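You operate a simulated robot arm through the tools that you are given. There is no shell and no other tool.

You run a simulated robot arm. Do the job below in one go: nothing can be reset, and whatever is moved stays where it is left.

JOB
Clamp the can in the black fixture, then fit the green board, the grey fan and the cover.

The check looks at the end state, three seconds after you hand in, the way a careful person would. Anything else that was tipped, shoved, dropped, spilled or broken makes it a failure. A push-on lid holds only when it is set on centred and level and pressed home; a screw cap is set on level and turned clockwise until tight.

ROBOT AND FRAMES
A 6-joint arm with a two-finger parallel gripper, fixed in place. Base frame: the origin is on the floor under the middle of its stand, x ahead of it, y to its left, z up; the work surface is at about z = 0.78. Units: m, rad, N and s.
With the tool pointing down near the work surface it reaches from about 0.26 to 0.68 m from the base axis. Its first joint turns from -1.152 to 1.152 rad. Payload 2.9 kg.
The TCP is the grasp point between the finger pads, 0.03 m short of the fingertips. In the tool frame z runs along the fingers and y along their closing line. Largest opening 0.11 m; finger width 0.02, thickness 0.01; the body of the gripper, 0.048 by 0.112 m, starts 0.055 m behind the TCP.
Orientation is that of the tool frame in the base frame, as a unit quaternion [x, y, z, w]. With the fingers straight down and closing along the base's y, the tool's x points along the base's -x, its y along +y and its z along -z.

CONTROLS
- The arm moves only by the tool servo_tool. Its argument "motion" is a list that holds one entry, the list of rows, each a list of 7 numbers: the shift along the tool's x, y, z in mm, then the turn, a rotation vector about the tool's x, y, z in rad, then the gripper command, from -1 (fully open) to 1 (shut), values between in proportion. In form: [[[dx, dy, dz, ax, ay, az, claw], ...]]. A call has 1 to 20 rows; each row shifts and turns the commanded pose from where the row before left it, along the tool's axes as they then stand. Each row takes 0.2 s and may step no farther than 0.05 m and 0.15 rad from the row before; otherwise, or with a gripper value out of range, the whole call is refused. Where a pose cannot be reached the arm comes as near as it can. A force on the tool above 40 N (or 10 N above the force at the start of the call, whichever is more), or a blocked arm, ends the call early, and 0.2 s more pass. The fingers move at their own pace (about 0.108 m/s each) and stop on an object; they squeeze with about 33 N. The grip force told is the motor's: it shows also when the fingers shut on nothing. Time passes only in rows, and 0.2 s behind the last, so rows that do not move let the fingers close. The reply holds the time, the measured pose of the TCP, the force on the tool along the base axes, the opening and the grip force, in the units named above and with some noise, with the torque about the TCP (base axes, N m) and any sound that the robot's microphone picked up.
- Cameras (640 x 400 px; columns grow to the right, rows downward): "scene" is fixed at [0.0655, 0.4248, 1.3793]; the picture's right is [-0.86, -0.52, 0.00], its down [-0.32, 0.52, -0.79] and it looks along [0.41, -0.68, -0.61] (base axes); focal length 342 px, centre (320, 200). "wrist" rides on the gripper at [0.072, 0.017, -0.103] in the tool frame; the picture's right is [-0.23, 0.97, 0.00], its down [-0.76, -0.18, -0.62] and it looks along [-0.61, -0.14, 0.78] (tool axes); focal length 222 px, centre (320, 200). There is no depth. A picture from a camera that has moved, and an enlarged one, comes with that camera's place and axes in the base frame and with its lens.
- capture(camera): a new picture of that camera. It takes no simulated time.
- enlarge(camera, box): a new picture of the part [left, top, right, bottom] of that camera's present view, enlarged. It takes no simulated time.
- finish_job(): hands the job in; it is judged then, once.

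Places have to be worked out from the pictures, the camera data and where the tool is seen. Open the gripper and draw the arm clear of the work before you hand the job in, unless the task says otherwise.

The tools are called after ">>>" as a command line: name --argument value ..., lists and objects as JSON in quotes. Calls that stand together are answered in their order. servo_tool: Moves the arm, as the interface text tells. Its arguments: {"type":"object","properties":{"motion":{"type":"array"}},"required":["motion"]} The other tools are called the same way: capture (camera) takes a picture; enlarge (camera, box) takes an enlarged picture of a part of a camera's view; finish_job () hands the job in.

At the start:

```text
t: 0.0
tool_pos: [0.393, 0.0606, 1.1253]
tcp_rot: [0.0, 1.0, -0.001, 0.0]
wrist_force: [-0.5, 0.0, 0.0]
torque: [0.03, -0.02, 0.02]
finger_gap: 0.11
grasp_force: 0.1
```

scene: 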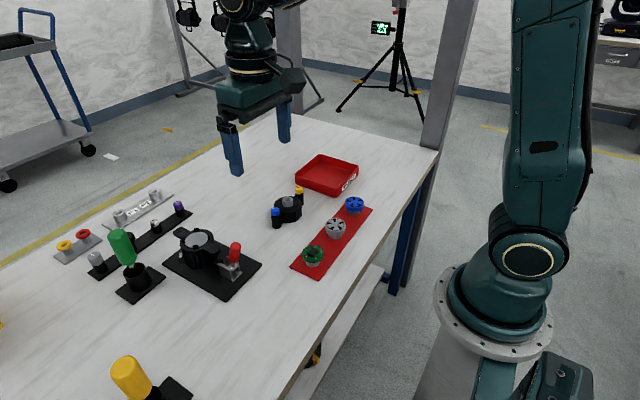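
wrist: 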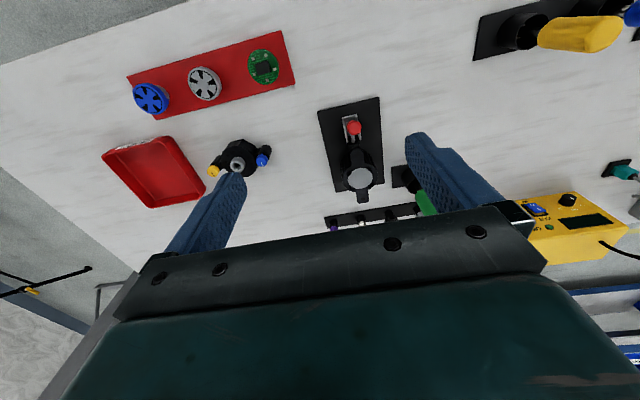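

The first pictures show a black fixture with a can and a red-handled clamp, a red mat with blue/grey/green parts, and other tools. I'll look closer before moving.

>>> enlarge --camera "scene" --box '[150, 200, 290, 310]'

>>> enlarge --camera "scene" --box '[255, 145, 385, 285]'

>>> enlarge --camera "scene" --box '[40, 180, 200, 310]'

>>> enlarge --camera "wrist" --box '[280, 80, 480, 240]'

>>> enlarge --camera "wrist" --box '[90, 20, 310, 220]'

```text
3.64 times, centred on (220, 255) of scene
camera zoom: at [0.0655, 0.4248, 1.3793], right [-0.86, -0.52, 0.0], down [-0.32, 0.52, -0.79], along [0.41, -0.68, -0.61], focal length 1242 px, centre (684, 0)
```

zoom: 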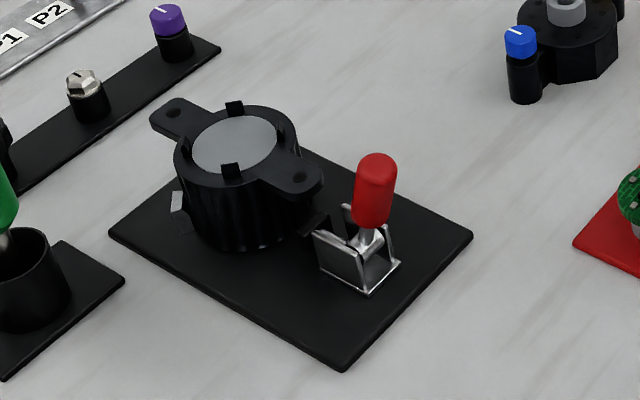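

```text
2.86 times, centred on (320, 215) of scene
camera zoom: at [0.0655, 0.4248, 1.3793], right [-0.86, -0.52, 0.0], down [-0.32, 0.52, -0.79], along [0.41, -0.68, -0.61], focal length 976 px, centre (320, 157)
```

zoom: 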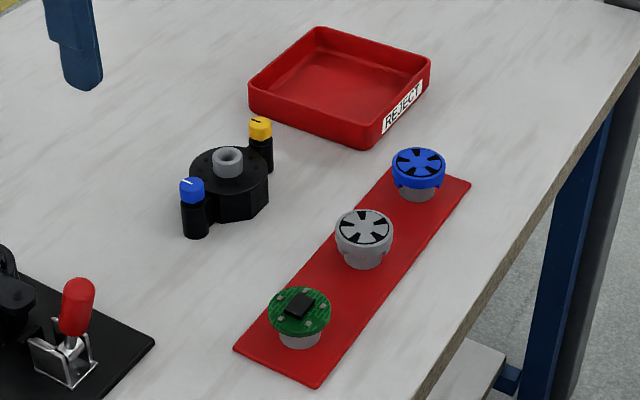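

```text
3.08 times, centred on (120, 245) of scene
camera zoom: at [0.0655, 0.4248, 1.3793], right [-0.86, -0.52, 0.0], down [-0.32, 0.52, -0.79], along [0.41, -0.68, -0.61], focal length 1051 px, centre (935, 62)
```

zoom: 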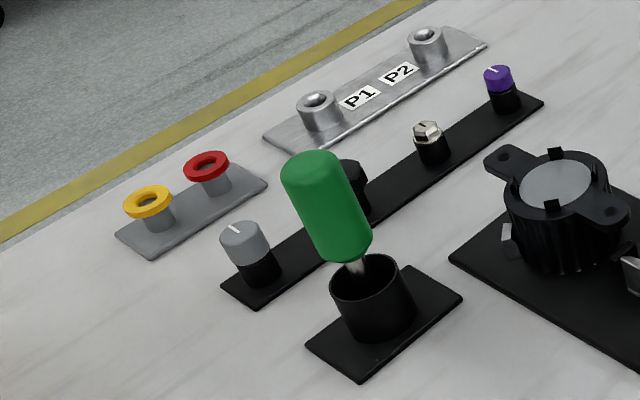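

```text
2.50 times, centred on (380, 160) of wrist
camera zoom: at [0.3227, 0.0784, 1.2278], right [0.23, 0.97, 0.0], down [0.76, -0.18, 0.62], along [0.61, -0.14, -0.78], focal length 555 px, centre (170, 300)
```

zoom: 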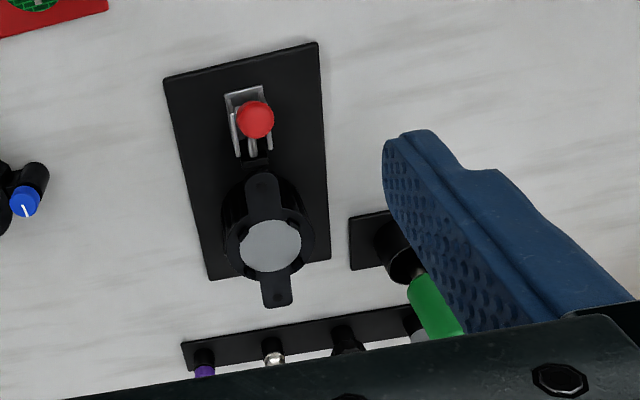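

```text
2.00 times, centred on (200, 120) of wrist
camera zoom: at [0.3227, 0.0784, 1.2278], right [0.23, 0.97, 0.0], down [0.76, -0.18, 0.62], along [0.61, -0.14, -0.78], focal length 444 px, centre (560, 360)
```

zoom: 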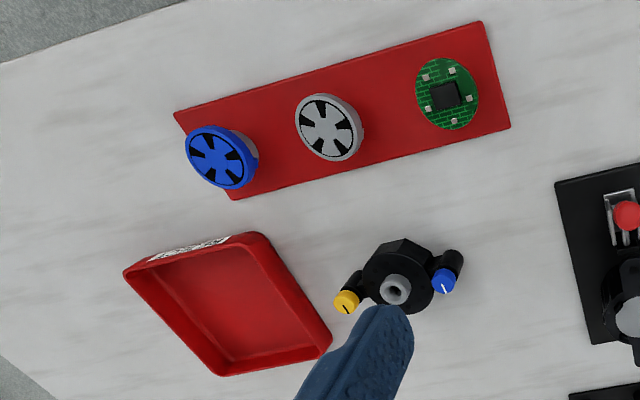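

I'll move the wrist camera to look down at the fixture from about 0.2 m above it; nothing stands that high there.

>>> servo_tool --motion '[[[-20, 25, 40, 0, 0, 0, -1], [-20, 25, 40, 0, 0, 0, -1], [-17, 20, 40, 0, 0, 0, -1], [0, 0, 0, 0, 0, 0, -1], [0, 0, 0, 0, 0, 0, -1]]]'

>>> capture --camera "wrist"

>>> capture --camera "scene"

```text
refused: row 1 steps farther than a row can; nothing moved
```

```text
taken
camera wrist: at [0.3227, 0.0784, 1.2278], right [0.23, 0.97, 0.0], down [0.76, -0.18, 0.62], along [0.61, -0.14, -0.78], focal length 222 px, centre (320, 200)
```

wrist: 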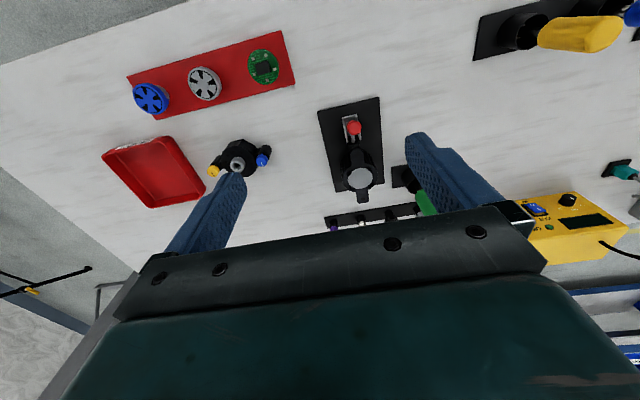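

```text
taken
```

scene: 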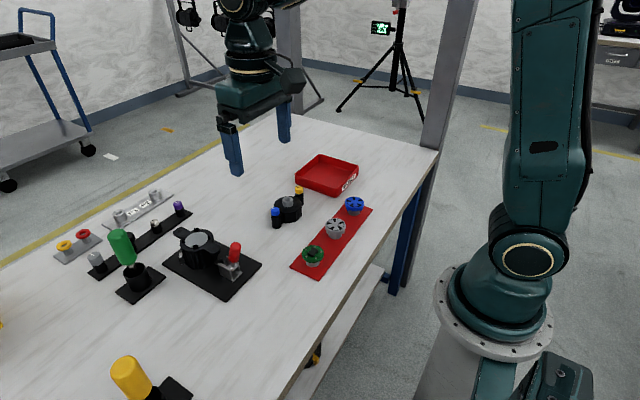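

The call was refused because a step was just over 50 mm; I'll redo the same move in smaller steps.

>>> servo_tool --motion '[[[-14, 17, 30, 0, 0, 0, -1], [-14, 17, 30, 0, 0, 0, -1], [-14, 17, 30, 0, 0, 0, -1], [-15, 19, 30, 0, 0, 0, -1], [0, 0, 0, 0, 0, 0, -1], [0, 0, 0, 0, 0, 0, -1]]]'

>>> capture --camera "wrist"

>>> enlarge --camera "wrist" --box '[220, 60, 420, 220]'

>>> capture --camera "scene"

```text
t: 1.4
tool_pos: [0.4507, 0.1312, 1.0037]
tcp_rot: [0.0, 1.0, 0.0, 0.0]
wrist_force: [0.1, 0.3, 0.3]
torque: [0.01, -0.01, 0.0]
finger_gap: 0.11
grasp_force: 0.0
```

```text
taken
camera wrist: at [0.3798, 0.1487, 1.1076], right [0.23, 0.97, 0.0], down [0.76, -0.18, 0.62], along [0.61, -0.14, -0.78], focal length 222 px, centre (320, 200)
```

wrist: 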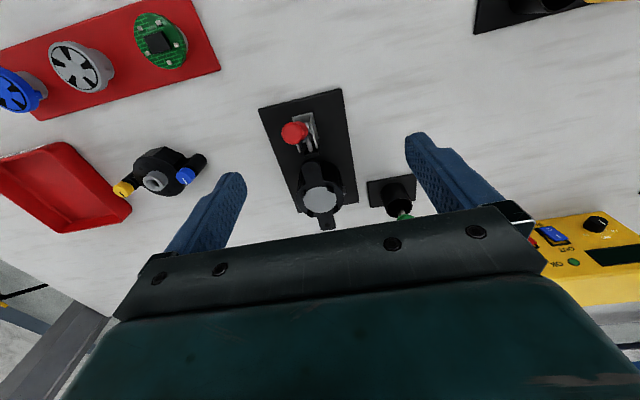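

```text
2.50 times, centred on (320, 140) of wrist
camera zoom: at [0.3798, 0.1487, 1.1076], right [0.23, 0.97, 0.0], down [0.76, -0.18, 0.62], along [0.61, -0.14, -0.78], focal length 555 px, centre (320, 350)
```

zoom: 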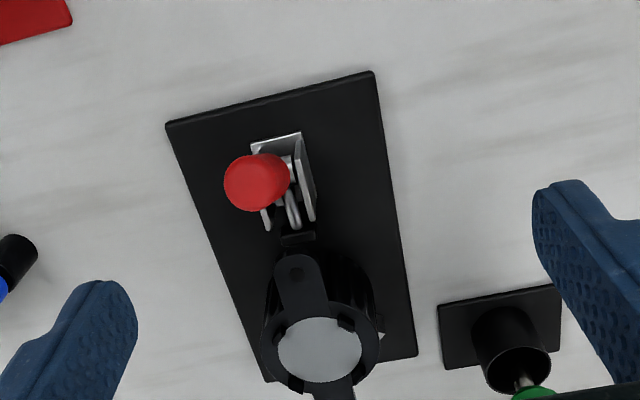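

```text
taken
```

scene: 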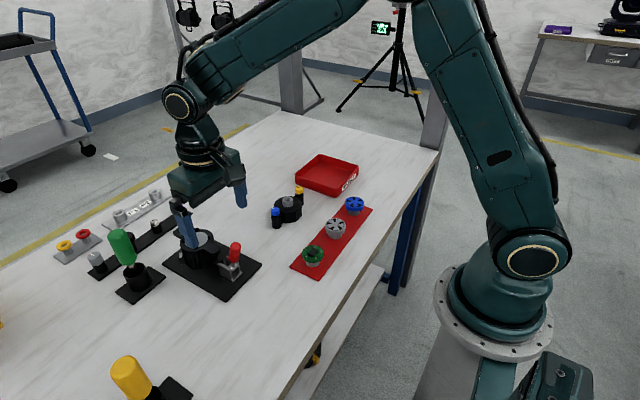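

The can is a finned black cup with two ears, and the toggle clamp stands beside it. I'll look in detail at the black part with the blue and yellow knobs, and the clamp from this view.

>>> enlarge --camera "wrist" --box '[100, 130, 220, 210]'

>>> enlarge --camera "wrist" --box '[260, 100, 370, 240]'

>>> enlarge --camera "scene" --box '[260, 180, 310, 235]'

>>> enlarge --camera "scene" --box '[0, 200, 200, 400]'

>>> enlarge --camera "wrist" --box '[0, 10, 210, 130]'

```text
5.00 times, centred on (160, 170) of wrist
camera zoom: at [0.3798, 0.1487, 1.1076], right [0.23, 0.97, 0.0], down [0.76, -0.18, 0.62], along [0.61, -0.14, -0.78], focal length 1111 px, centre (1120, 350)
```

zoom: 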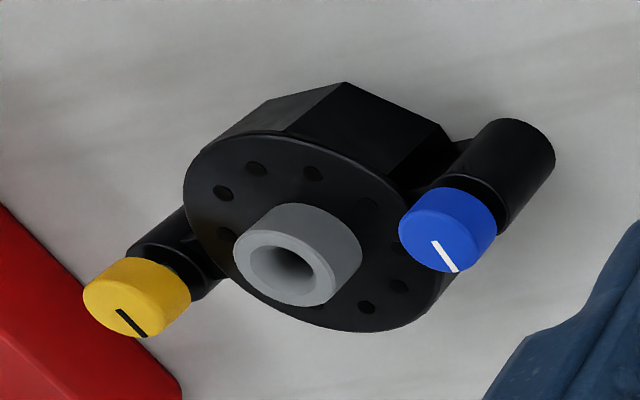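

```text
2.86 times, centred on (315, 170) of wrist
camera zoom: at [0.3798, 0.1487, 1.1076], right [0.23, 0.97, 0.0], down [0.76, -0.18, 0.62], along [0.61, -0.14, -0.78], focal length 635 px, centre (334, 286)
```

zoom: 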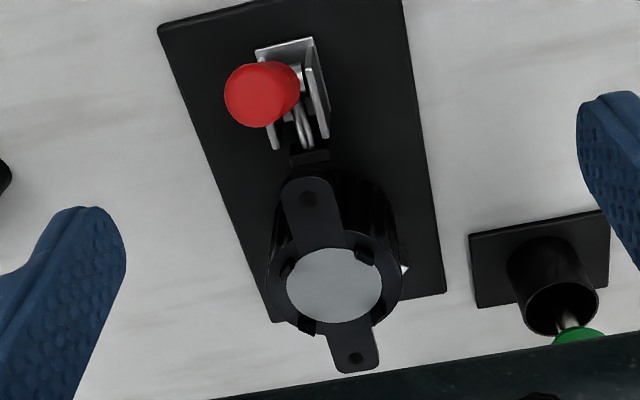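

```text
7.27 times, centred on (285, 208) of scene
camera zoom: at [0.0655, 0.4248, 1.3793], right [-0.86, -0.52, 0.0], down [-0.32, 0.52, -0.79], along [0.41, -0.68, -0.61], focal length 2484 px, centre (574, 146)
```

zoom: 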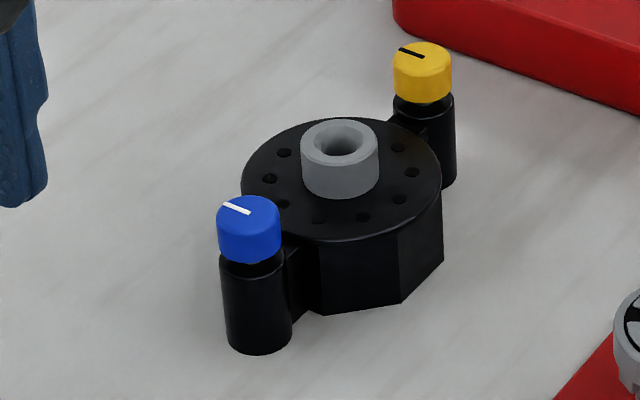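

```text
2.00 times, centred on (100, 300) of scene
camera zoom: at [0.0655, 0.4248, 1.3793], right [-0.86, -0.52, 0.0], down [-0.32, 0.52, -0.79], along [0.41, -0.68, -0.61], focal length 683 px, centre (760, 0)
```

zoom: 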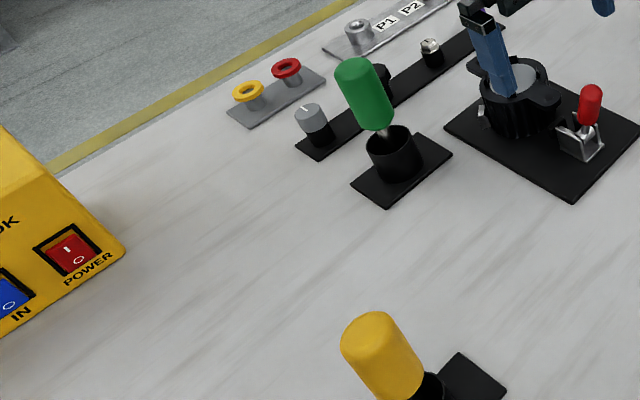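

```text
3.05 times, centred on (105, 70) of wrist
camera zoom: at [0.3798, 0.1487, 1.1076], right [0.23, 0.97, 0.0], down [0.76, -0.18, 0.62], along [0.61, -0.14, -0.78], focal length 677 px, centre (975, 596)
```

zoom: 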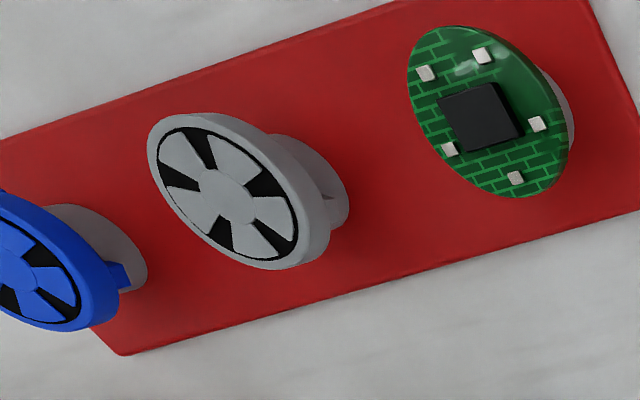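

The enlarged pictures are sharp, so I'll take tight close-ups of the clamp, can, screwdriver and knob rail.

>>> enlarge --camera "scene" --box '[205, 230, 265, 290]'

>>> enlarge --camera "wrist" --box '[280, 105, 340, 160]'

>>> enlarge --camera "wrist" --box '[285, 155, 360, 235]'

>>> enlarge --camera "scene" --box '[160, 220, 230, 290]'

```text
6.67 times, centred on (235, 260) of scene
camera zoom: at [0.0655, 0.4248, 1.3793], right [-0.86, -0.52, 0.0], down [-0.32, 0.52, -0.79], along [0.41, -0.68, -0.61], focal length 2277 px, centre (887, -200)
```

zoom: 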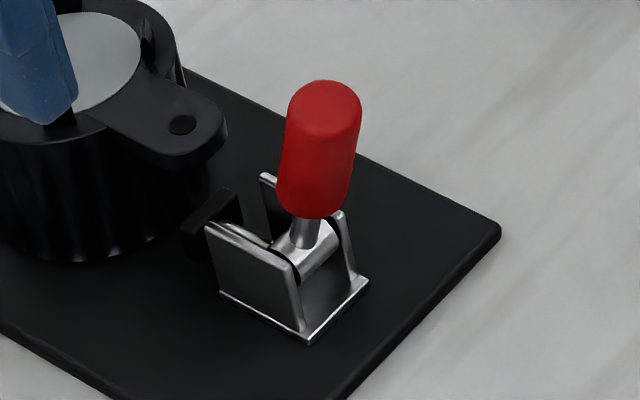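

```text
7.27 times, centred on (310, 132) of wrist
camera zoom: at [0.3798, 0.1487, 1.1076], right [0.23, 0.97, 0.0], down [0.76, -0.18, 0.62], along [0.61, -0.14, -0.78], focal length 1615 px, centre (393, 691)
```

zoom: 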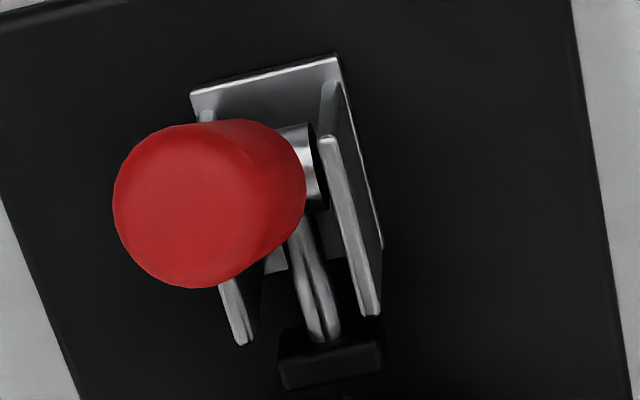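

```text
5.00 times, centred on (322, 195) of wrist
camera zoom: at [0.3798, 0.1487, 1.1076], right [0.23, 0.97, 0.0], down [0.76, -0.18, 0.62], along [0.61, -0.14, -0.78], focal length 1111 px, centre (308, 225)
```

zoom: 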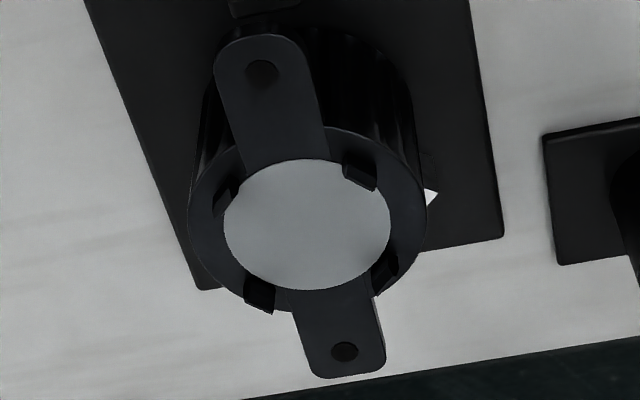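

```text
5.71 times, centred on (195, 255) of scene
camera zoom: at [0.0655, 0.4248, 1.3793], right [-0.86, -0.52, 0.0], down [-0.32, 0.52, -0.79], along [0.41, -0.68, -0.61], focal length 1952 px, centre (1034, -114)
```

zoom: 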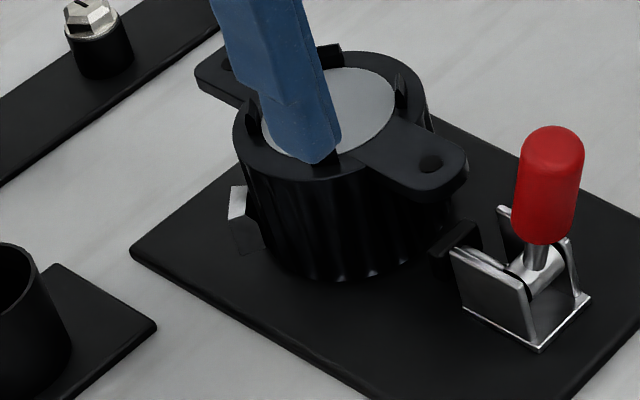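

The ears of the can and the posts of the black part with the blue and yellow screws have matching spacing (~0.107 m), so that part is the cover. I'll zoom in on the clamp mechanism and the mat parts.

>>> enlarge --camera "scene" --box '[215, 240, 250, 270]'

>>> enlarge --camera "scene" --box '[295, 240, 330, 270]'

>>> enlarge --camera "scene" --box '[320, 190, 375, 245]'

>>> enlarge --camera "wrist" --box '[40, 30, 120, 100]'

>>> enlarge --camera "wrist" --box '[125, 5, 205, 75]'

```text
13.33 times, centred on (232, 255) of scene
camera zoom: at [0.0655, 0.4248, 1.3793], right [-0.86, -0.52, 0.0], down [-0.32, 0.52, -0.79], along [0.41, -0.68, -0.61], focal length 4554 px, centre (1487, -533)
```

zoom: 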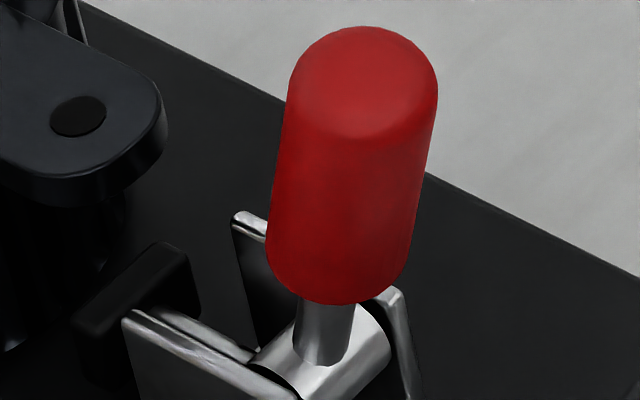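

```text
13.33 times, centred on (312, 255) of scene
camera zoom: at [0.0655, 0.4248, 1.3793], right [-0.86, -0.52, 0.0], down [-0.32, 0.52, -0.79], along [0.41, -0.68, -0.61], focal length 4554 px, centre (420, -533)
```

zoom: 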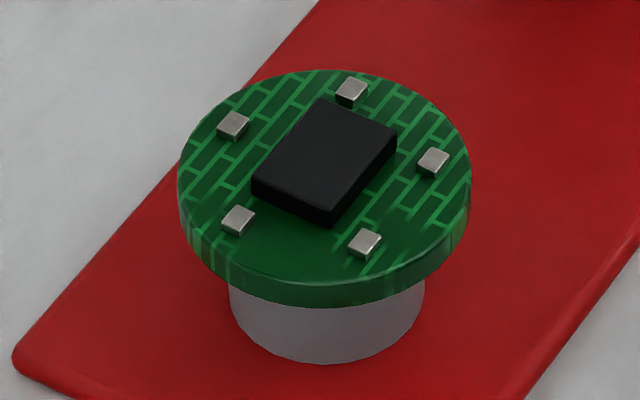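

```text
7.27 times, centred on (348, 218) of scene
camera zoom: at [0.0655, 0.4248, 1.3793], right [-0.86, -0.52, 0.0], down [-0.32, 0.52, -0.79], along [0.41, -0.68, -0.61], focal length 2484 px, centre (120, 73)
```

zoom: 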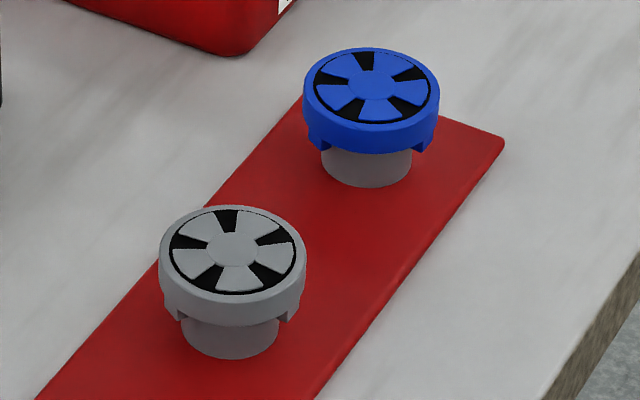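

```text
5.71 times, centred on (80, 65) of wrist
camera zoom: at [0.3798, 0.1487, 1.1076], right [0.23, 0.97, 0.0], down [0.76, -0.18, 0.62], along [0.61, -0.14, -0.78], focal length 1269 px, centre (1691, 971)
```

zoom: 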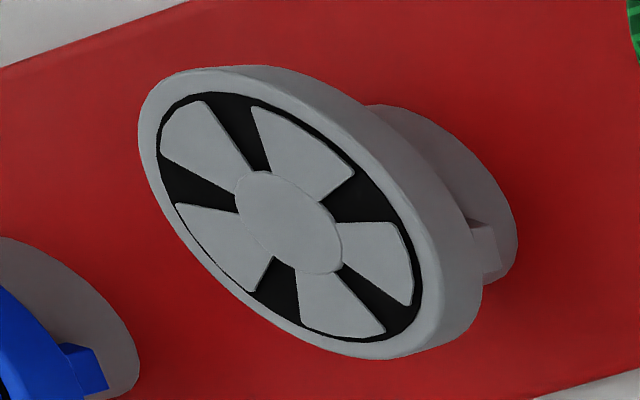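

```text
5.71 times, centred on (165, 40) of wrist
camera zoom: at [0.3798, 0.1487, 1.1076], right [0.23, 0.97, 0.0], down [0.76, -0.18, 0.62], along [0.61, -0.14, -0.78], focal length 1269 px, centre (1206, 1114)
```

zoom: 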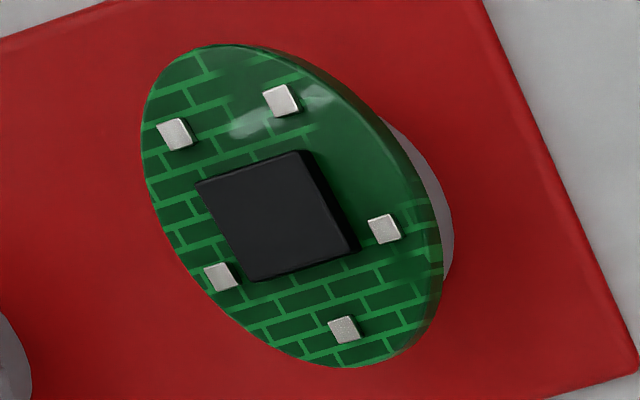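

Next I go a bit lower (tips at 0.92, handle top ≈0.89) to view the can's recess and clips closely.

>>> servo_tool --motion '[[[-25, -5, 25, 0, 0, 0, -1], [-25, -6, 28, 0, 0, 0, -1], [0, 0, 0, 0, 0, 0, -1], [0, 0, 0, 0, 0, 0, -1]]]'

>>> capture --camera "wrist"

>>> enlarge --camera "wrist" --box '[260, 130, 390, 215]'

>>> enlarge --camera "wrist" --box '[260, 40, 370, 140]'

```text
t: 2.4
tool_pos: [0.5005, 0.1187, 0.9496]
tcp_rot: [0.0, 1.0, 0.0, 0.0]
wrist_force: [1.0, -1.1, 0.7]
torque: [0.03, -0.01, -0.01]
finger_gap: 0.1098
grasp_force: 0.1
```

```text
taken
camera wrist: at [0.43, 0.1373, 1.0537], right [0.23, 0.97, 0.0], down [0.76, -0.18, 0.62], along [0.61, -0.14, -0.78], focal length 222 px, centre (320, 200)
```

wrist: 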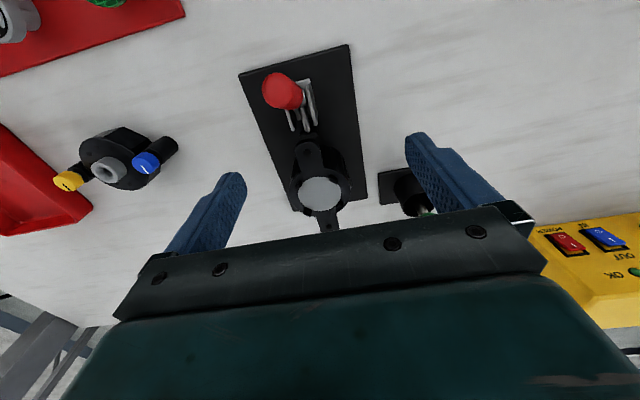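

```text
4.71 times, centred on (325, 172) of wrist
camera zoom: at [0.43, 0.1373, 1.0537], right [0.23, 0.97, 0.0], down [0.76, -0.18, 0.62], along [0.61, -0.14, -0.78], focal length 1045 px, centre (296, 329)
```

zoom: 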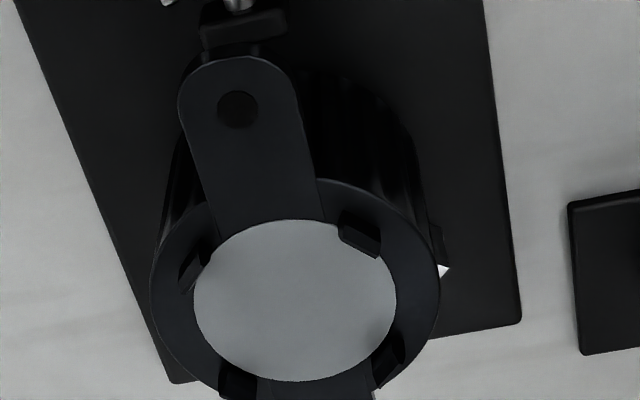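

```text
4.00 times, centred on (315, 90) of wrist
camera zoom: at [0.43, 0.1373, 1.0537], right [0.23, 0.97, 0.0], down [0.76, -0.18, 0.62], along [0.61, -0.14, -0.78], focal length 888 px, centre (340, 640)
```

zoom: 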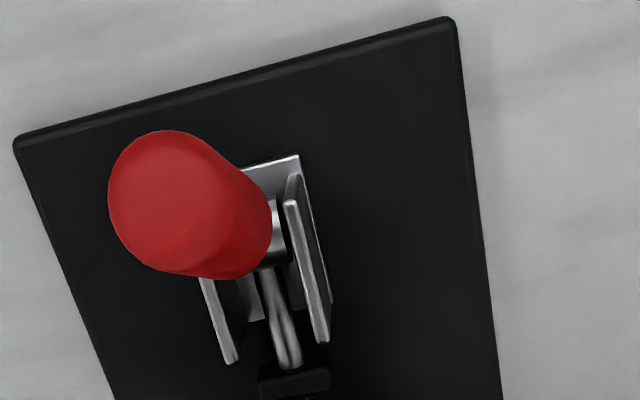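

I'll zoom on the grey fan's underside, the can's clips (from the scene) and the cover to learn how the parts key together.

>>> enlarge --camera "scene" --box '[322, 216, 352, 244]'

>>> enlarge --camera "scene" --box '[175, 222, 220, 262]'

>>> enlarge --camera "wrist" --box '[50, 120, 185, 195]'

>>> enlarge --camera "wrist" --box '[270, 120, 345, 165]'

```text
14.29 times, centred on (337, 230) of scene
camera zoom: at [0.0655, 0.4248, 1.3793], right [-0.86, -0.52, 0.0], down [-0.32, 0.52, -0.79], along [0.41, -0.68, -0.61], focal length 4879 px, centre (77, -229)
```

zoom: 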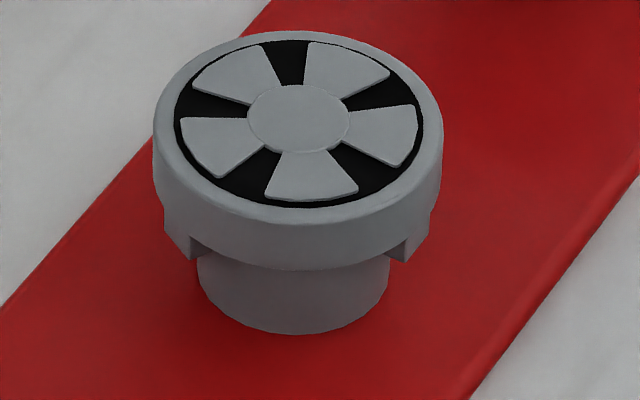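

```text
10.00 times, centred on (198, 242) of scene
camera zoom: at [0.0655, 0.4248, 1.3793], right [-0.86, -0.52, 0.0], down [-0.32, 0.52, -0.79], along [0.41, -0.68, -0.61], focal length 3416 px, centre (1545, -220)
```

zoom: 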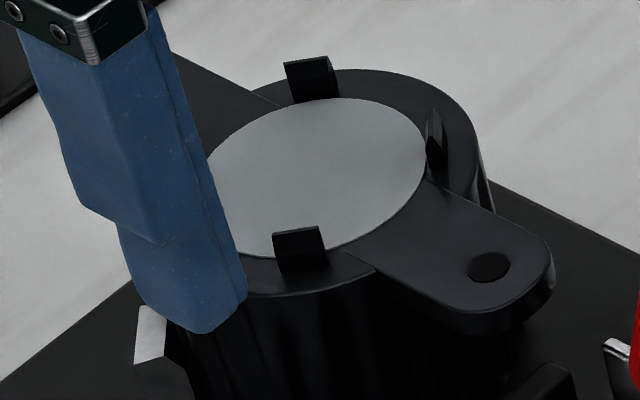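

```text
4.74 times, centred on (118, 158) of wrist
camera zoom: at [0.43, 0.1373, 1.0537], right [0.23, 0.97, 0.0], down [0.76, -0.18, 0.62], along [0.61, -0.14, -0.78], focal length 1053 px, centre (1280, 402)
```

zoom: 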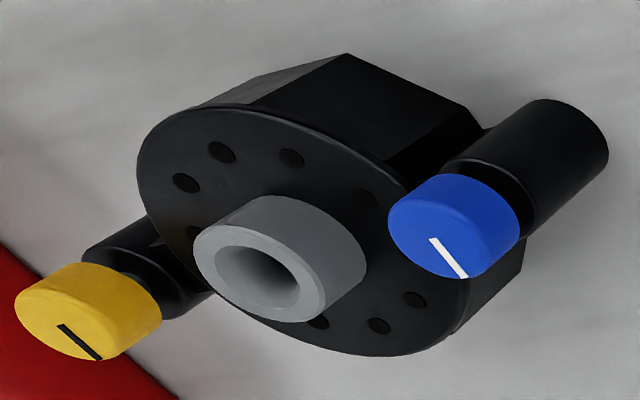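

```text
8.53 times, centred on (308, 142) of wrist
camera zoom: at [0.43, 0.1373, 1.0537], right [0.23, 0.97, 0.0], down [0.76, -0.18, 0.62], along [0.61, -0.14, -0.78], focal length 1895 px, centre (427, 691)
```

zoom: 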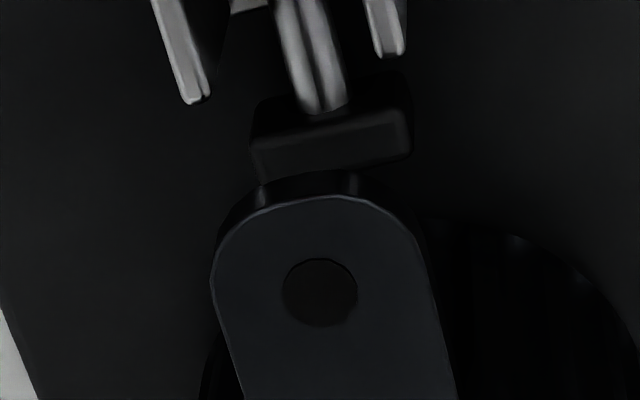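

The clamp's pad sits ~13 mm short of the can and the red handle leans back about 17° from an axle near (0.483, 0.10, 0.817). I'll put the open fingers around the handle (closing along y) and lower to about z = 0.875.

>>> servo_tool --motion '[[[17, -9, 0, 0, 0, 0, -1], [18, -10, 0, 0, 0, 0, -1], [0, 0, 25, 0, 0, 0, -1], [0, 0, 25, 0, 0, 0, -1], [0, 0, 24, 0, 0, 0, -1], [0, 0, 0, 0, 0, 0, -1], [0, 0, 0, 0, 0, 0, -1]]]'

>>> capture --camera "scene"

>>> enlarge --camera "scene" --box '[190, 190, 280, 290]'

>>> capture --camera "wrist"

```text
t: 4.0
tool_pos: [0.4646, 0.0992, 0.8773]
tcp_rot: [0.0, 1.0, 0.0, 0.0]
wrist_force: [0.2, 0.0, -0.8]
torque: [0.0, -0.01, -0.02]
finger_gap: 0.1102
grasp_force: 0.1
```

```text
taken
```

scene: 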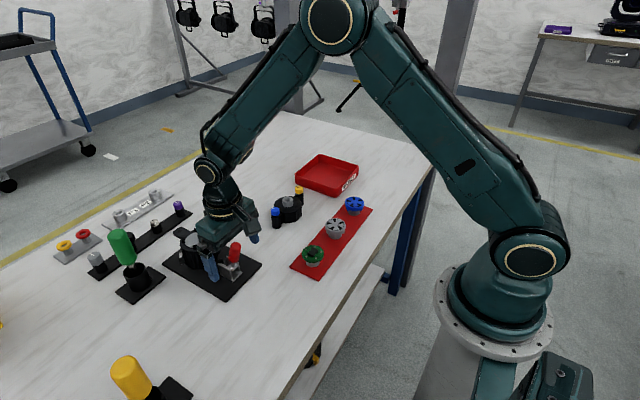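

```text
4.00 times, centred on (235, 240) of scene
camera zoom: at [0.0655, 0.4248, 1.3793], right [-0.86, -0.52, 0.0], down [-0.32, 0.52, -0.79], along [0.41, -0.68, -0.61], focal length 1366 px, centre (660, 40)
```

zoom: 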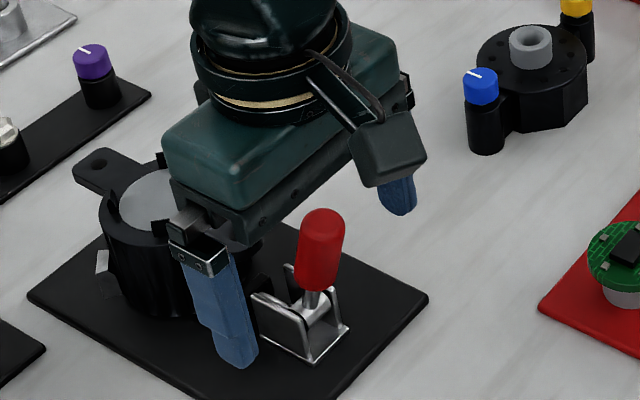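

```text
taken
camera wrist: at [0.3945, 0.1175, 0.98], right [0.23, 0.97, 0.0], down [0.76, -0.18, 0.62], along [0.61, -0.14, -0.78], focal length 222 px, centre (320, 200)
```

wrist: 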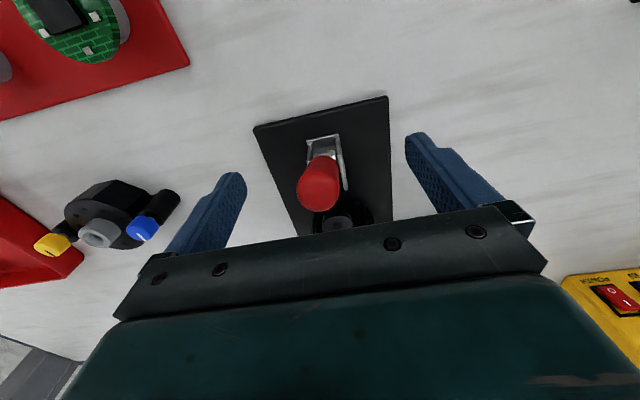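

The handle top sits between the fingers at about (0.470, 0.10, 0.885). I'll lower 12 mm, shift 3 mm forward and close on it.

>>> servo_tool --motion '[[[-3, 0, 12, 0, 0, 0, -1], [0, 0, 0, 0, 0, 0, -1], [0, 0, 0, 0, 0, 0, 1], [0, 0, 0, 0, 0, 0, 1], [0, 0, 0, 0, 0, 0, 1], [0, 0, 0, 0, 0, 0, 1]]]'

>>> enlarge --camera "scene" --box '[190, 190, 280, 290]'

>>> enlarge --camera "wrist" --box '[240, 90, 400, 240]'

```text
t: 5.4
tool_pos: [0.4693, 0.0997, 0.8635]
tcp_rot: [0.0, 1.0, -0.001, -0.001]
wrist_force: [0.8, 3.7, -1.7]
torque: [-0.01, -0.02, -0.02]
finger_gap: 0.0211
grasp_force: 44.7
```

```text
4.00 times, centred on (235, 240) of scene
camera zoom: at [0.0656, 0.4249, 1.3792], right [-0.86, -0.52, 0.0], down [-0.32, 0.52, -0.79], along [0.41, -0.68, -0.61], focal length 1366 px, centre (660, 40)
```

zoom: 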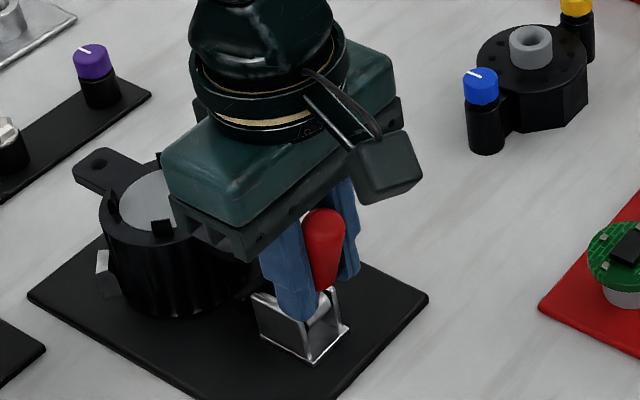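

```text
2.67 times, centred on (320, 165) of wrist
camera zoom: at [0.3979, 0.1183, 0.9685], right [0.23, 0.97, 0.0], down [0.76, -0.18, 0.62], along [0.61, -0.14, -0.78], focal length 592 px, centre (320, 293)
```

zoom: 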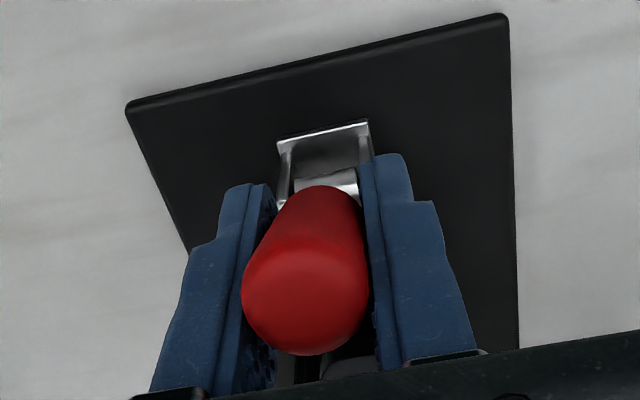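

The handle is gripped (gap 21 mm). I'll nudge it toward the can ~6 mm along its arc and check force and pad movement.

>>> servo_tool --motion '[[[-3, 0, -0.8, 0, 0, 0, 1], [-3, 0, -0.6, 0, 0, 0, 1], [0, 0, 0, 0, 0, 0, 1]]]'

>>> enlarge --camera "scene" --box '[190, 190, 280, 290]'

>>> enlarge --camera "wrist" --box '[240, 90, 400, 240]'

```text
t: 6.2
tool_pos: [0.4693, 0.0993, 0.8643]
tcp_rot: [-0.001, 1.0, -0.001, -0.008]
wrist_force: [-30.7, 5.6, 2.7]
torque: [0.07, 0.38, 0.01]
finger_gap: 0.0211
grasp_force: 45.4
```

```text
4.00 times, centred on (235, 240) of scene
camera zoom: at [0.0648, 0.4249, 1.3793], right [-0.86, -0.52, 0.0], down [-0.31, 0.52, -0.79], along [0.41, -0.68, -0.61], focal length 1366 px, centre (660, 40)
```

zoom: 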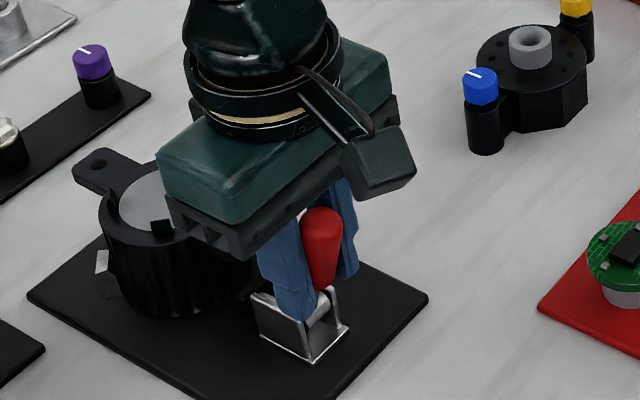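

```text
2.67 times, centred on (320, 165) of wrist
camera zoom: at [0.4001, 0.1184, 0.9697], right [0.22, 0.97, 0.0], down [0.77, -0.17, 0.61], along [0.6, -0.14, -0.79], focal length 592 px, centre (320, 293)
```

zoom: 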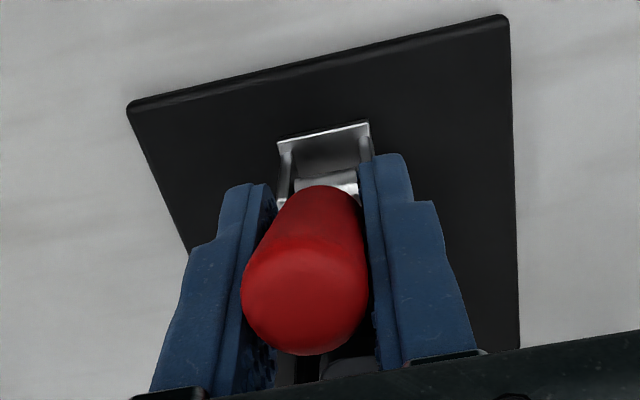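

Pushing toward the can only builds 30 N with no motion, so it's at its stop that way. I'll return and pull it back, away from the can, instead.

>>> servo_tool --motion '[[[3, 0, 0.6, 0, 0, 0, 1], [3, 0, 0.8, 0, 0, 0, 1], [3, 0, 0.9, 0, 0, 0, 1], [3, 0, 1.1, 0, 0, 0, 1], [0, 0, 0, 0, 0, 0, 1]]]'

>>> enlarge --camera "scene" --box '[190, 190, 280, 290]'

>>> enlarge --camera "wrist" --box '[240, 90, 400, 240]'

```text
t: 7.4
tool_pos: [0.467, 0.1002, 0.8651]
tcp_rot: [0.002, 1.0, 0.001, 0.008]
wrist_force: [28.8, 1.6, -9.6]
torque: [-0.02, -1.24, -0.05]
finger_gap: 0.0218
grasp_force: 45.0
```

```text
4.00 times, centred on (235, 240) of scene
camera zoom: at [0.0663, 0.4248, 1.3792], right [-0.86, -0.52, 0.0], down [-0.32, 0.52, -0.79], along [0.41, -0.68, -0.61], focal length 1366 px, centre (660, 40)
```

zoom: 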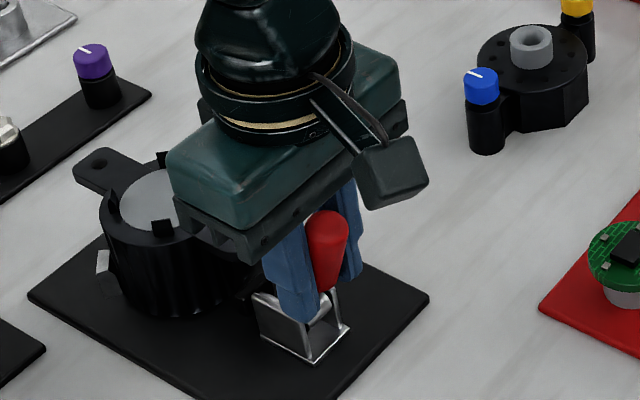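

```text
2.67 times, centred on (320, 165) of wrist
camera zoom: at [0.395, 0.1185, 0.9672], right [0.23, 0.97, 0.0], down [0.75, -0.18, 0.63], along [0.62, -0.14, -0.77], focal length 592 px, centre (320, 293)
```

zoom: 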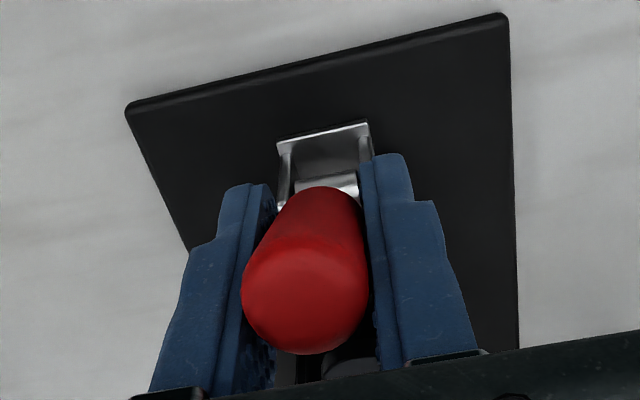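

The net torque about the axle works out to nearly zero, so the handle is free to go back; only the rigid grip orientation resisted. I'll turn the tool together with the handle about the axle.

>>> servo_tool --motion '[[[0, 0, 0, 0, -0.13, 0, 1], [4.8, 0, 1.8, 0, -0.1, 0, 1], [4.8, 0, 1.8, 0, -0.1, 0, 1], [0, 0, 0, 0, 0, 0, 1]]]'

>>> enlarge --camera "scene" --box '[190, 190, 280, 290]'

>>> enlarge --camera "wrist" --box '[240, 90, 400, 240]'

```text
t: 8.4
tool_pos: [0.4522, 0.0989, 0.8573]
tcp_rot: [-0.001, 0.987, 0.0, 0.163]
wrist_force: [-6.8, -1.4, 11.2]
torque: [-0.07, -0.03, 0.01]
finger_gap: 0.0213
grasp_force: 45.2
```

```text
4.00 times, centred on (235, 240) of scene
camera zoom: at [0.0652, 0.4247, 1.3793], right [-0.86, -0.52, 0.0], down [-0.32, 0.52, -0.79], along [0.41, -0.68, -0.61], focal length 1366 px, centre (660, 40)
```

zoom: 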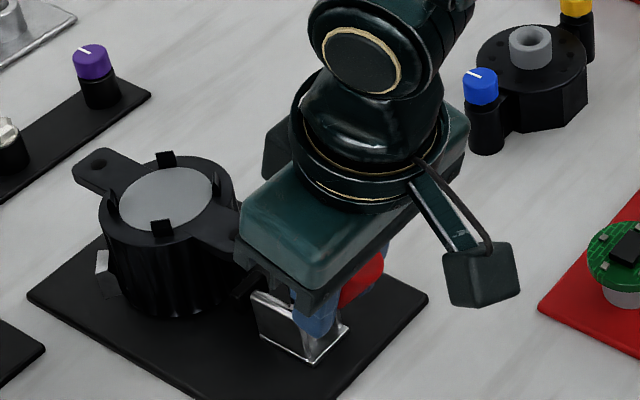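

```text
2.67 times, centred on (320, 165) of wrist
camera zoom: at [0.3521, 0.1183, 0.9324], right [0.21, 0.97, 0.07], down [0.52, -0.18, 0.84], along [0.83, -0.14, -0.54], focal length 592 px, centre (320, 293)
```

zoom: 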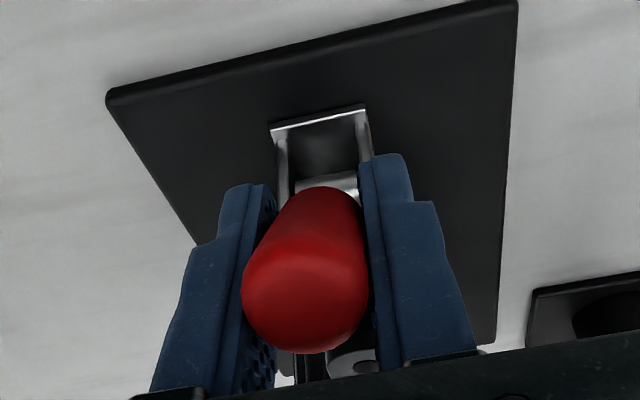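

The handle swings back freely with the tool. I'll continue along the arc by another 0.4 rad, easing outward slightly to relieve the radial force.

>>> servo_tool --motion '[[[5.0, 0, 0.9, 0, -0.1, 0, 1], [4.9, 0, 1.4, 0, -0.1, 0, 1], [4.9, 0, 1.6, 0, -0.1, 0, 1], [4.9, 0, 1.6, 0, -0.1, 0, 1], [0, 0, 0, 0, 0, 0, 1]]]'

>>> enlarge --camera "scene" --box '[180, 170, 300, 300]'

>>> enlarge --camera "wrist" --box '[240, 90, 400, 240]'

```text
t: 9.6
tool_pos: [0.438, 0.1002, 0.8435]
tcp_rot: [0.0, 0.935, 0.0, 0.354]
wrist_force: [-5.7, 5.4, -9.5]
torque: [0.08, 0.64, 0.01]
finger_gap: 0.021
grasp_force: 44.9
```

```text
3.08 times, centred on (240, 235) of scene
camera zoom: at [0.0655, 0.425, 1.3792], right [-0.86, -0.52, 0.0], down [-0.32, 0.52, -0.79], along [0.41, -0.68, -0.61], focal length 1051 px, centre (566, 92)
```

zoom: 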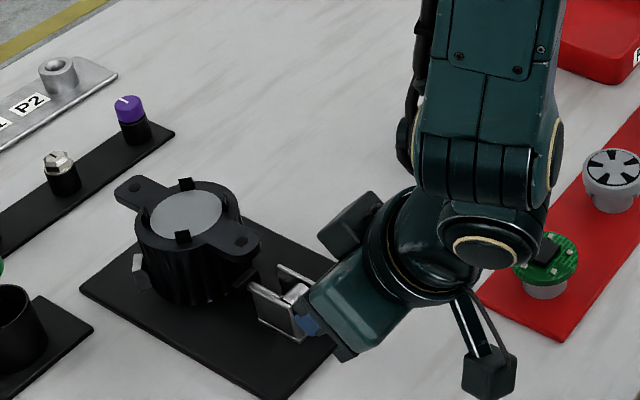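

```text
2.67 times, centred on (320, 165) of wrist
camera zoom: at [0.3166, 0.1184, 0.8723], right [0.17, 0.97, 0.15], down [0.16, -0.18, 0.97], along [0.97, -0.14, -0.18], focal length 592 px, centre (320, 293)
```

zoom: 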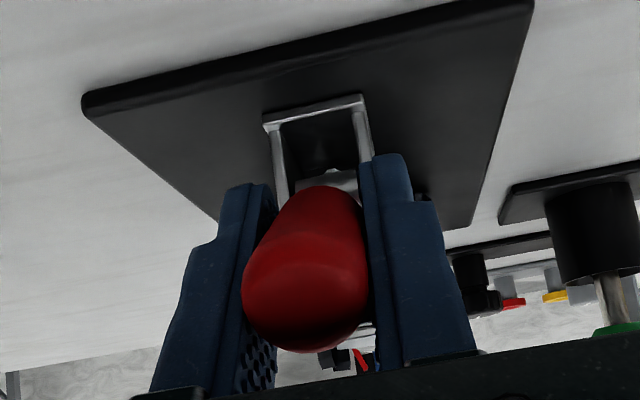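

Handle is now ~58° back and still moves freely. I'll continue another 0.2 rad and check for the toggle locking and pad contact.

>>> servo_tool --motion '[[[4.6, 0, 1.9, 0, -0.1, 0, 1], [4.8, 0, 1.8, 0, -0.1, 0, 1], [0, 0, 0, 0, 0, 0, 1]]]'

>>> enlarge --camera "scene" --box '[190, 220, 270, 290]'

>>> enlarge --camera "wrist" --box '[240, 90, 400, 240]'

```text
t: 10.4
tool_pos: [0.4319, 0.0982, 0.8341]
tcp_rot: [0.001, 0.895, 0.0, 0.446]
wrist_force: [-22.0, 5.2, -7.1]
torque: [0.15, 0.77, -0.02]
finger_gap: 0.0212
grasp_force: 45.3
```

```text
5.71 times, centred on (230, 255) of scene
camera zoom: at [0.0651, 0.4249, 1.3792], right [-0.86, -0.52, 0.0], down [-0.32, 0.52, -0.79], along [0.41, -0.68, -0.61], focal length 1952 px, centre (834, -114)
```

zoom: 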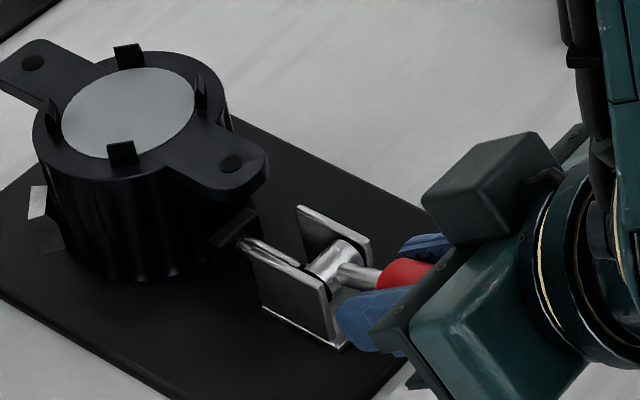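

```text
2.67 times, centred on (320, 165) of wrist
camera zoom: at [0.3085, 0.1185, 0.8384], right [0.14, 0.97, 0.18], down [-0.04, -0.18, 0.98], along [0.99, -0.14, 0.01], focal length 592 px, centre (320, 293)
```

zoom: 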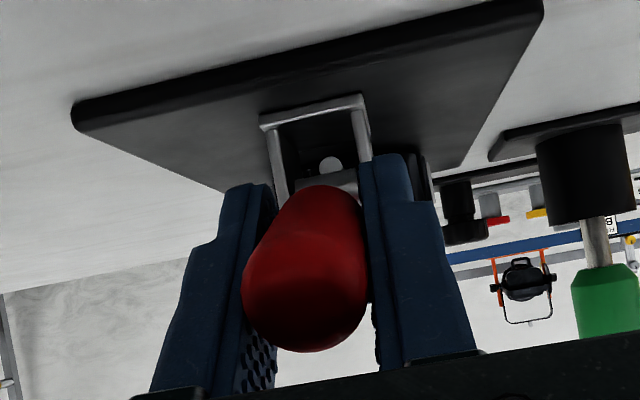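

The handle is ~71° back and still free; the wrist camera is getting low, so I'll release here, lift straight up, turn the tool back to vertical, and then press the handle down from above with closed fingers.

>>> servo_tool --motion '[[[0, 0, 0, 0, 0, 0, -1], [0, 0, 0, 0, 0, 0, -1], [0, 0, 0, 0, 0, 0, -1], [-24, 0, -18, 0, 0, 0, -1], [-24, 0, -18, 0, 0, 0, -1], [-12, 0, -9, 0, 0, 0, -1], [0, 0, 0, 0, 0.135, 0, -1], [0, 0, 0, 0, 0.135, 0, -1], [0, 0, 0, 0, 0.135, 0, -1], [0, 0, 0, 0, 0.135, 0, -1], [0, 0, 0, 0, 0.135, 0, -1], [0, 0, 0, 0, 0.135, 0, -1], [0, 0, 0, 0, 0.12, 0, -1], [0, 0, 0, 0, 0, 0, -1]]]'

>>> enlarge --camera "scene" --box '[190, 200, 280, 290]'

>>> capture --camera "wrist"

```text
t: 13.4
tool_pos: [0.4341, 0.0986, 0.9091]
tcp_rot: [0.0, 1.0, -0.001, 0.0]
wrist_force: [-0.3, 0.3, 0.0]
torque: [-0.02, 0.01, 0.0]
finger_gap: 0.1101
grasp_force: 0.0
```

```text
4.44 times, centred on (235, 245) of scene
camera zoom: at [0.0655, 0.4248, 1.3793], right [-0.86, -0.52, 0.0], down [-0.32, 0.52, -0.79], along [0.41, -0.68, -0.61], focal length 1518 px, centre (698, 0)
```

zoom: 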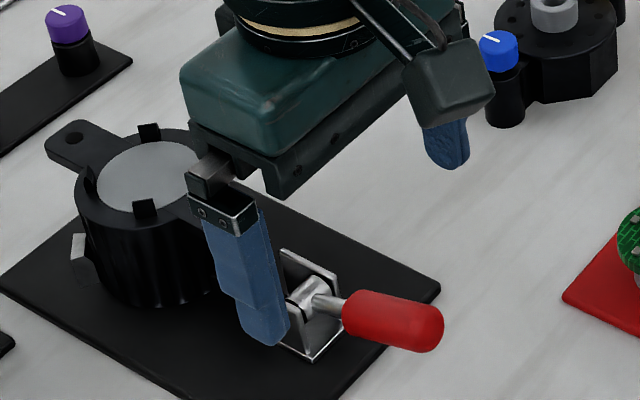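

```text
taken
camera wrist: at [0.3638, 0.1186, 1.0136], right [0.23, 0.97, 0.0], down [0.76, -0.18, 0.62], along [0.61, -0.14, -0.78], focal length 222 px, centre (320, 200)
```

wrist: 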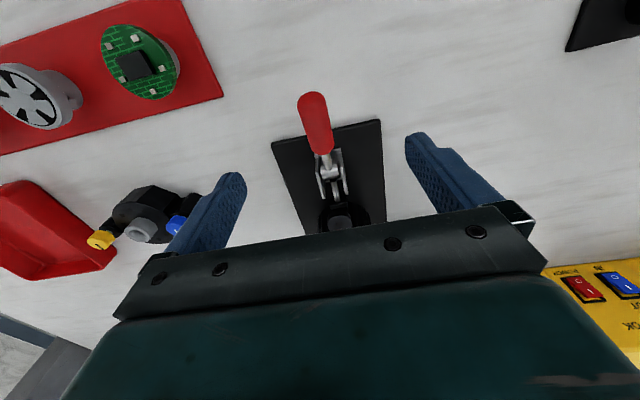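

The handle stays at ~70° back. I'll close the fingers, move over the grip end (x≈0.418) and press down gently in small steps.

>>> servo_tool --motion '[[[8, 1, 0, 0, 0, 0, 1], [8, 1, 0, 0, 0, 0, 1], [0, 0, 0, 0, 0, 0, 1], [0, 0, 0, 0, 0, 0, 1], [0, 0, 10, 0, 0, 0, 1], [0, 0, 8, 0, 0, 0, 1], [0, 0, 4, 0, 0, 0, 1], [0, 0, 4, 0, 0, 0, 1], [0, 0, 4, 0, 0, 0, 1]]]'

>>> enlarge --camera "scene" --box '[190, 200, 280, 290]'

```text
t: 15.4
tool_pos: [0.4191, 0.1024, 0.8796]
tcp_rot: [0.0, 1.0, -0.001, 0.0]
wrist_force: [0.1, -0.5, -1.0]
torque: [0.01, -0.03, 0.01]
finger_gap: 0.0001
grasp_force: 33.0
```

```text
4.44 times, centred on (235, 245) of scene
camera zoom: at [0.0655, 0.4248, 1.3793], right [-0.86, -0.52, 0.0], down [-0.32, 0.52, -0.79], along [0.41, -0.68, -0.61], focal length 1518 px, centre (698, 0)
```

zoom: 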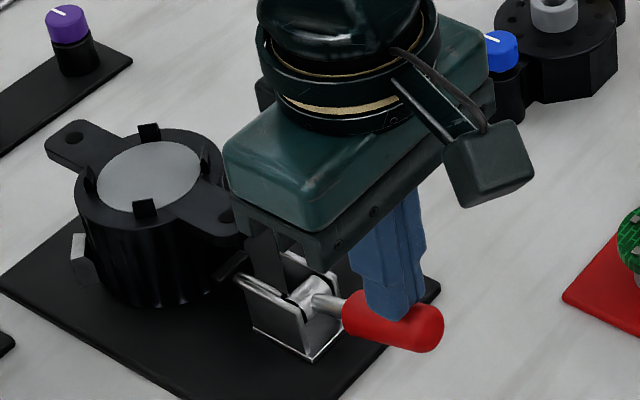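

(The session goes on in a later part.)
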